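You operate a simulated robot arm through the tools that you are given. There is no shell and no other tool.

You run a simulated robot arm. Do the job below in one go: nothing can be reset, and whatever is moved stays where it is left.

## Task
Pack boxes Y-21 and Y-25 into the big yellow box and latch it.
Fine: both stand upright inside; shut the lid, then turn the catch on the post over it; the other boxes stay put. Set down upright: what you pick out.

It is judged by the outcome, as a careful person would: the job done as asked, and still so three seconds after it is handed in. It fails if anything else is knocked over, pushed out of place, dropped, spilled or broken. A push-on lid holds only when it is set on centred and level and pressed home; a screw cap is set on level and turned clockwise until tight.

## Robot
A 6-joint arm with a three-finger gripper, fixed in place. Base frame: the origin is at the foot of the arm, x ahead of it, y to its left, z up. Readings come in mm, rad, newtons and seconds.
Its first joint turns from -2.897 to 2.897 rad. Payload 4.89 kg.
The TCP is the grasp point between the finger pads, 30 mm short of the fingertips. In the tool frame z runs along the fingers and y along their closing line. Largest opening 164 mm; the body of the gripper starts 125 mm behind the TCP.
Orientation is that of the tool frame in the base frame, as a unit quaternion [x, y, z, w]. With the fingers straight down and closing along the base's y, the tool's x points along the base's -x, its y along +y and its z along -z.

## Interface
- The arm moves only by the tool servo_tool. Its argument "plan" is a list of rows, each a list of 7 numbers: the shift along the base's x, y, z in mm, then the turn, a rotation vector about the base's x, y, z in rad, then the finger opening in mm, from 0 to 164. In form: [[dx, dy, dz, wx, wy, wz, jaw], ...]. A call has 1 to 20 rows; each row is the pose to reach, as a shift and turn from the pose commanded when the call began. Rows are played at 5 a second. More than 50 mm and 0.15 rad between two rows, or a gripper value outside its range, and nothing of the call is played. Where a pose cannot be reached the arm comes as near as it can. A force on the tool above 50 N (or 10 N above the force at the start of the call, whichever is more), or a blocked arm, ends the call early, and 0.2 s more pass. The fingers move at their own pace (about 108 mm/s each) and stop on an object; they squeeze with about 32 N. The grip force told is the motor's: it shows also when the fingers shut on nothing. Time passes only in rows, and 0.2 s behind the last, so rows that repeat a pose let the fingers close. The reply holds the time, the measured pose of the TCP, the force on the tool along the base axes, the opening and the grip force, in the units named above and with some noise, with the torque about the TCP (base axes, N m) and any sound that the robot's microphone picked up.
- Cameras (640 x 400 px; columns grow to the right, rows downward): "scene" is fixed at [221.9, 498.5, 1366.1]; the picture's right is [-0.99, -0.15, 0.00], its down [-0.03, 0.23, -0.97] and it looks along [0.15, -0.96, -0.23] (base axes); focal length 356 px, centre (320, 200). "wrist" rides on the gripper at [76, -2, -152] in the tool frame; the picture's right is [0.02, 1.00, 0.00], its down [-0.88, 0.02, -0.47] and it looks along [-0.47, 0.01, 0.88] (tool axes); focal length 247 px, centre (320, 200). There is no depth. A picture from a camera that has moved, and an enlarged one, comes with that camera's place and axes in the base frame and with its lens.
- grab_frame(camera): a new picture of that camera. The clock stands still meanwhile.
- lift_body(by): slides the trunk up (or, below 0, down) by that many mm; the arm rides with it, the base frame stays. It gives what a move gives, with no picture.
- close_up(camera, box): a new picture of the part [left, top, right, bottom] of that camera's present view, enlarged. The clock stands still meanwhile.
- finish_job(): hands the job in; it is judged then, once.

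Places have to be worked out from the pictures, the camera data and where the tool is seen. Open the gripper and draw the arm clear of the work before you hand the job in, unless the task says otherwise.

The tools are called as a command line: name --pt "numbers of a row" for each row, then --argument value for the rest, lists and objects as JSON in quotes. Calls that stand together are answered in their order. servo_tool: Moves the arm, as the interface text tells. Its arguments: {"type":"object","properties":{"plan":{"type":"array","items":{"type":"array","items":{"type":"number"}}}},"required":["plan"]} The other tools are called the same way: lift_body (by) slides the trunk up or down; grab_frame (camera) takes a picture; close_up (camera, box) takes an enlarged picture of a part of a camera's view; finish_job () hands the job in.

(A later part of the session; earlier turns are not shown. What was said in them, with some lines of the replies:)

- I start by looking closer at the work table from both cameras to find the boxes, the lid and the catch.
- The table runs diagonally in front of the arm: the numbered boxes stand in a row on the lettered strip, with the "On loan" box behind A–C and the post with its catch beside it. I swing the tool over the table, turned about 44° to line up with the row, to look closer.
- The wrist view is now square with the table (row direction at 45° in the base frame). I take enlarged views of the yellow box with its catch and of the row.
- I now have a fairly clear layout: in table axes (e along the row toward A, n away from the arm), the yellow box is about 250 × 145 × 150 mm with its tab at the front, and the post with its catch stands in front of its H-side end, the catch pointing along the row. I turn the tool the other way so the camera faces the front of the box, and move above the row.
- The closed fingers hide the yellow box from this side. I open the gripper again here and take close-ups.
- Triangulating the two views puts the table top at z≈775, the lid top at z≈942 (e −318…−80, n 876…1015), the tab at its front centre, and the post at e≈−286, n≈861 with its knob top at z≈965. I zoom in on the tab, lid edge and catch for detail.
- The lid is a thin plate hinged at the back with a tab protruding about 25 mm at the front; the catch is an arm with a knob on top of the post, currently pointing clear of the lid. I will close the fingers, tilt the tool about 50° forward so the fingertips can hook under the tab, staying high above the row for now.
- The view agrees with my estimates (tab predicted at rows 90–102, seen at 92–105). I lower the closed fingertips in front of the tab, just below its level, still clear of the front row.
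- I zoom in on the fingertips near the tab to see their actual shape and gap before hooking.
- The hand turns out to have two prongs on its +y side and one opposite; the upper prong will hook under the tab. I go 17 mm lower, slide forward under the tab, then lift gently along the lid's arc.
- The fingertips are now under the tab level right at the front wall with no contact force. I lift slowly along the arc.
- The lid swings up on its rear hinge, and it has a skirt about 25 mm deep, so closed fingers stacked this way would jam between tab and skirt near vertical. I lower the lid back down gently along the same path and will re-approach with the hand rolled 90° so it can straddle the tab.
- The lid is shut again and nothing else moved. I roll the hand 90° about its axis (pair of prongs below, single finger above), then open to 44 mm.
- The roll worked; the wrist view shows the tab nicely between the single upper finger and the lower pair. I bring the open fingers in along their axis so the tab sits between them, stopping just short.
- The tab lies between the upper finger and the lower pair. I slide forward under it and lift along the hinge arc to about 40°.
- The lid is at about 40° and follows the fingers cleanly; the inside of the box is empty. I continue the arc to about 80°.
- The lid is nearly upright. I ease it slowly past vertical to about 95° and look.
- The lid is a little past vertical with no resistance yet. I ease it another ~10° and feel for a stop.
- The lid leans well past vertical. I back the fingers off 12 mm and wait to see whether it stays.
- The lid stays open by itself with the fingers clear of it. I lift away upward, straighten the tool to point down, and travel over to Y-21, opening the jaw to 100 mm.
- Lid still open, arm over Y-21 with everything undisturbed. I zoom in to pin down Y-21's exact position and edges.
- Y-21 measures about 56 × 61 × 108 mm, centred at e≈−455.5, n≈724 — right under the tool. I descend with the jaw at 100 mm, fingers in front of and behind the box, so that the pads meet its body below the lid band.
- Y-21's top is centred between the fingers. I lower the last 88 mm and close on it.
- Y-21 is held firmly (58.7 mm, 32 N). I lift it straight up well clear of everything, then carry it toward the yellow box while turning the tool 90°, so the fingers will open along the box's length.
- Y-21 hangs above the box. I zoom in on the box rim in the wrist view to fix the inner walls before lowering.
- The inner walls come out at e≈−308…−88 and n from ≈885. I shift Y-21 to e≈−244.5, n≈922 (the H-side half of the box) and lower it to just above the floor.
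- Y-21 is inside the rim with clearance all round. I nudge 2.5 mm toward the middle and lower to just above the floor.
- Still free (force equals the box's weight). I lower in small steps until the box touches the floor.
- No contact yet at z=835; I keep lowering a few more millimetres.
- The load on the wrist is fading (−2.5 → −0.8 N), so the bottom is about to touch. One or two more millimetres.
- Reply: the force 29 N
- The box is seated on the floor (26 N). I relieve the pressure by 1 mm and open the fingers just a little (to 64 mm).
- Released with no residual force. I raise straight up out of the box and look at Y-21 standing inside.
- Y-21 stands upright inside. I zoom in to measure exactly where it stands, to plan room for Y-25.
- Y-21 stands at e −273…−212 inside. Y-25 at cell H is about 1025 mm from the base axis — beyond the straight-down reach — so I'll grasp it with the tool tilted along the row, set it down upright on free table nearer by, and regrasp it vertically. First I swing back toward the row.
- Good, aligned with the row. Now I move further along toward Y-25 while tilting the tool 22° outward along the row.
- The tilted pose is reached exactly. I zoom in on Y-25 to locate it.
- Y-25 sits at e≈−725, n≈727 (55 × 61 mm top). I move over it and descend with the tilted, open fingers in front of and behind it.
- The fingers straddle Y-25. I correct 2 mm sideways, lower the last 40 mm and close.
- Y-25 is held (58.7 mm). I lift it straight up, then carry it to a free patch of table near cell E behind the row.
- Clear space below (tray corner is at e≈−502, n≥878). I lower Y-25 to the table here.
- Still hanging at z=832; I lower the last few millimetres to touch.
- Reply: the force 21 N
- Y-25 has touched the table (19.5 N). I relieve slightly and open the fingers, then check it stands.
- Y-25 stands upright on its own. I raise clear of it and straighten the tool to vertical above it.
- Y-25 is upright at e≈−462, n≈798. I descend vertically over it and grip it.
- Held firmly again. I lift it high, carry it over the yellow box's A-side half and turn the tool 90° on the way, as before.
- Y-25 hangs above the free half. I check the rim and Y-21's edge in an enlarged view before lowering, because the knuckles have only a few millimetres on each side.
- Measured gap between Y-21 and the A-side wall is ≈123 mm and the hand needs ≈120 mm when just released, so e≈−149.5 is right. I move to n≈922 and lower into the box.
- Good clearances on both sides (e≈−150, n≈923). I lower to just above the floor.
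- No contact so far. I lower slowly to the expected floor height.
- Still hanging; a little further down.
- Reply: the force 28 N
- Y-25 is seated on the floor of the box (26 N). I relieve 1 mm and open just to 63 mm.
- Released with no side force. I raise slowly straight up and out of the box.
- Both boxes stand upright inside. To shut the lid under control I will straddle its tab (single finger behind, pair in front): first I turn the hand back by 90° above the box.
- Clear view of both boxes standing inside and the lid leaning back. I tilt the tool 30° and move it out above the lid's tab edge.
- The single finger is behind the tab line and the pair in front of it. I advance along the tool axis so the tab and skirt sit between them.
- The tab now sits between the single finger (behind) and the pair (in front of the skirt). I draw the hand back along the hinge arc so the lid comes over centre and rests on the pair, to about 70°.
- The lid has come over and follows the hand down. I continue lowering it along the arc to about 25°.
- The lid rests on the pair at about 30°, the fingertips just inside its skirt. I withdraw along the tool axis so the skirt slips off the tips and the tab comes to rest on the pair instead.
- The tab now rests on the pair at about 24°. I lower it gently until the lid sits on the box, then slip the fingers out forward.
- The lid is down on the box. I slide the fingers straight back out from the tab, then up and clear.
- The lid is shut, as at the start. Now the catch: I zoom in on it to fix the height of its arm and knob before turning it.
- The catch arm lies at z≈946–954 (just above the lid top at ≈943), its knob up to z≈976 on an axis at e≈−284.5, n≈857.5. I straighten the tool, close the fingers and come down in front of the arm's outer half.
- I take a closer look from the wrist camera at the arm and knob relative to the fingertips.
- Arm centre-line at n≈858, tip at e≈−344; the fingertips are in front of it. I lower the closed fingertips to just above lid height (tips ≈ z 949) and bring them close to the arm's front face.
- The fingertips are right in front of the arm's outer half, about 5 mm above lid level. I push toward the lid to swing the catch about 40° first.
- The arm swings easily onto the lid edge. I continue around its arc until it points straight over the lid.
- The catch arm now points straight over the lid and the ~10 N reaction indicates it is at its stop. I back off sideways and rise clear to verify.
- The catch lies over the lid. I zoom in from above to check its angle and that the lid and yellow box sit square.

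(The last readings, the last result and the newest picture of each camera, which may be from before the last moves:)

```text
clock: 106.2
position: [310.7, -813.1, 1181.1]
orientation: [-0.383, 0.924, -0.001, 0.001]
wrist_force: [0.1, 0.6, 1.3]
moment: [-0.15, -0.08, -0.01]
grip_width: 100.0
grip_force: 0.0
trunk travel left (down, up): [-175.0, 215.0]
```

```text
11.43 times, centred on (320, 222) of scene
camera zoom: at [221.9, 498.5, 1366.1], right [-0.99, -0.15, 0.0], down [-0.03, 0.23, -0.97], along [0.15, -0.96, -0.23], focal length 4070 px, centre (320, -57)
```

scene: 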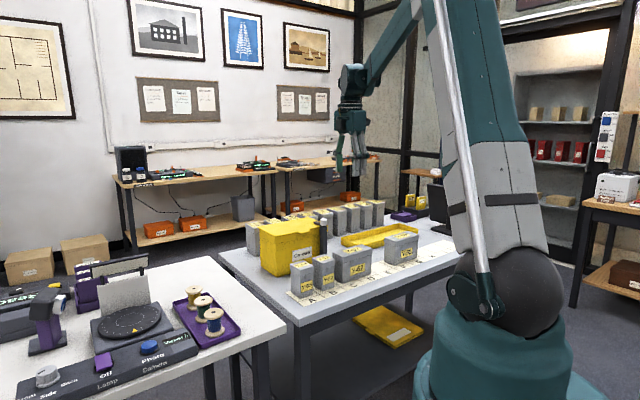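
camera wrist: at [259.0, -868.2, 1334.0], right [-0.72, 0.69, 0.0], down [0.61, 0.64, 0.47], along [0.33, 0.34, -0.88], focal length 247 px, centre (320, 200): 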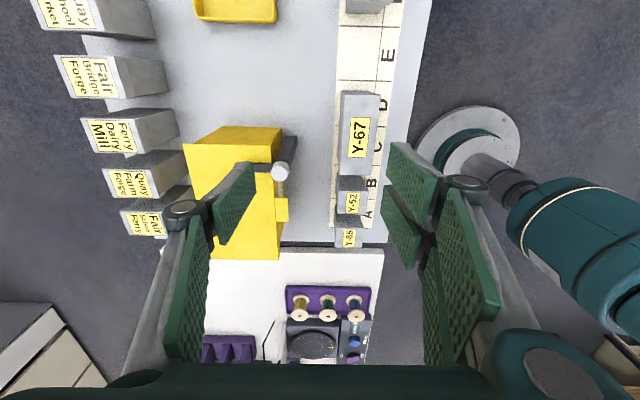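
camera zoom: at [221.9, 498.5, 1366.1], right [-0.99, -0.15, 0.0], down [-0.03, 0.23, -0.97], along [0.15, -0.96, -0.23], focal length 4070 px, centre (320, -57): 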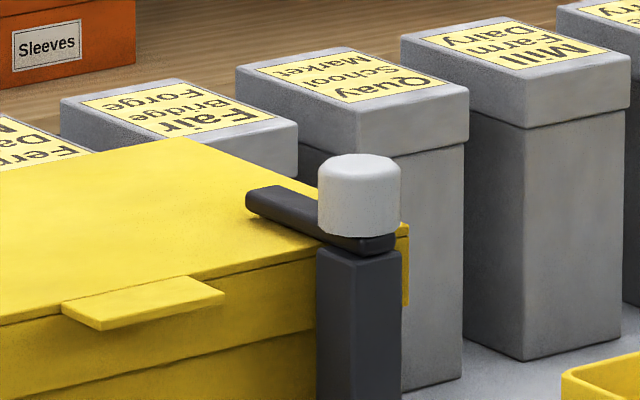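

The catch arm lies squarely over the closed lid, the yellow box is where it was, and the other boxes are untouched. I draw the arm clear, back near its starting pose with the gripper open.

servo_tool --pt "-20 20 10 0 0 0 120" --pt "-45 46 20 0 0 0 140" --pt "-73 75 30 0 0 0 164" --pt "-101 104 40 0 0 0 164" --pt "-129 133 45 0 0 0 164" --pt "-157 162 45 0 0 0 164" --pt "-185 191 45 0 0 0 164" --pt "-209 215 45 0 0 0 164" --pt "-209 215 45 0 0 0 164"

grab_frame --camera "scene"

close_up --camera "scene" --box '[230, 180, 470, 330]'

grab_frame --camera "wrist"

```text
clock: 108.2
position: [103.3, -597.1, 1226.0]
orientation: [-0.383, 0.924, -0.001, 0.0]
wrist_force: [-0.1, -0.1, -0.3]
moment: [-0.11, -0.01, 0.03]
grip_width: 163.8
grip_force: 0.1
trunk travel left (down, up): [-175.0, 215.0]
```

```text
taken
```

scene: 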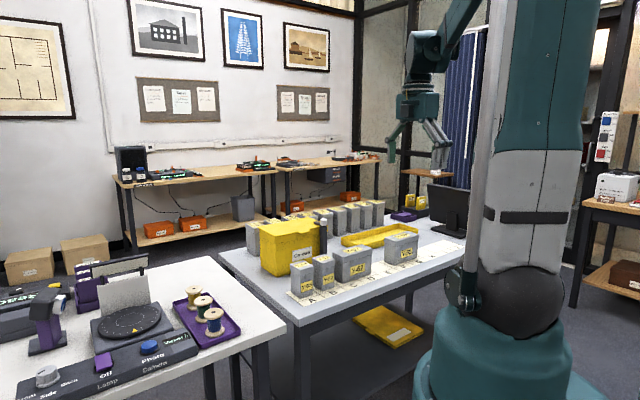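

```text
2.67 times, centred on (350, 255) of scene
camera zoom: at [221.9, 498.5, 1366.1], right [-0.99, -0.15, 0.0], down [-0.03, 0.23, -0.97], along [0.15, -0.96, -0.23], focal length 950 px, centre (240, 53)
```

zoom: 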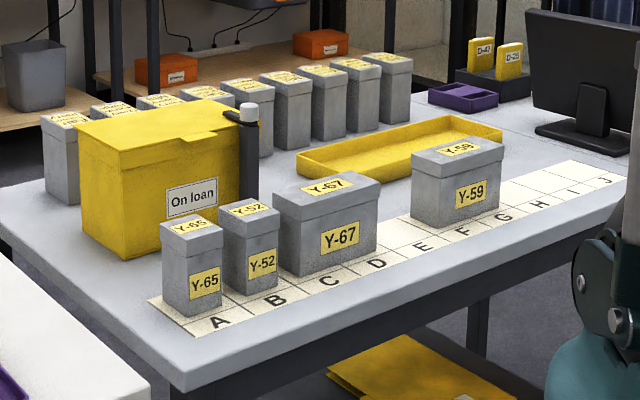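

```text
taken
camera wrist: at [50.2, -651.7, 1378.5], right [-0.72, 0.69, 0.0], down [0.61, 0.64, 0.47], along [0.33, 0.34, -0.88], focal length 247 px, centre (320, 200)
```

wrist: 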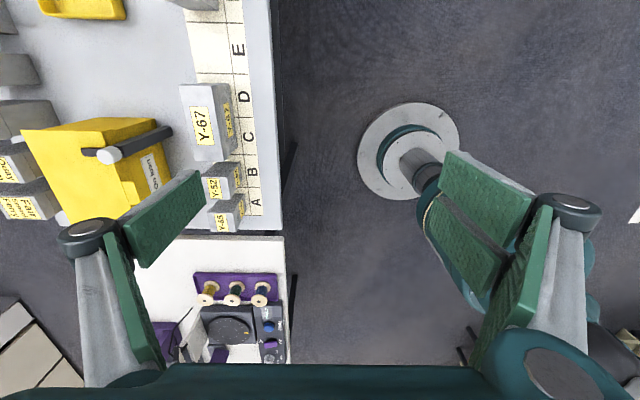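

Final check: Y-21 and Y-25 are gone from the row and packed upright in the yellow box, its lid is shut with the catch turned over it. All other boxes stand exactly as at the start, and the arm is clear with the gripper open. I hand the job in.

finish_job

```text
The job is handed in.
```

Boxes Y-21 and Y-25 are standing upright inside the big yellow box. Its lid is shut and the catch on the post is turned over it.

The final pictures show the other boxes and the yellow box where they were at the start. Y-25 was beyond straight-down reach, so I set it down upright on the free table once and regripped it before packing. The gripper is open and the arm is clear of the table. The job is handed in; I have not seen how it was judged.
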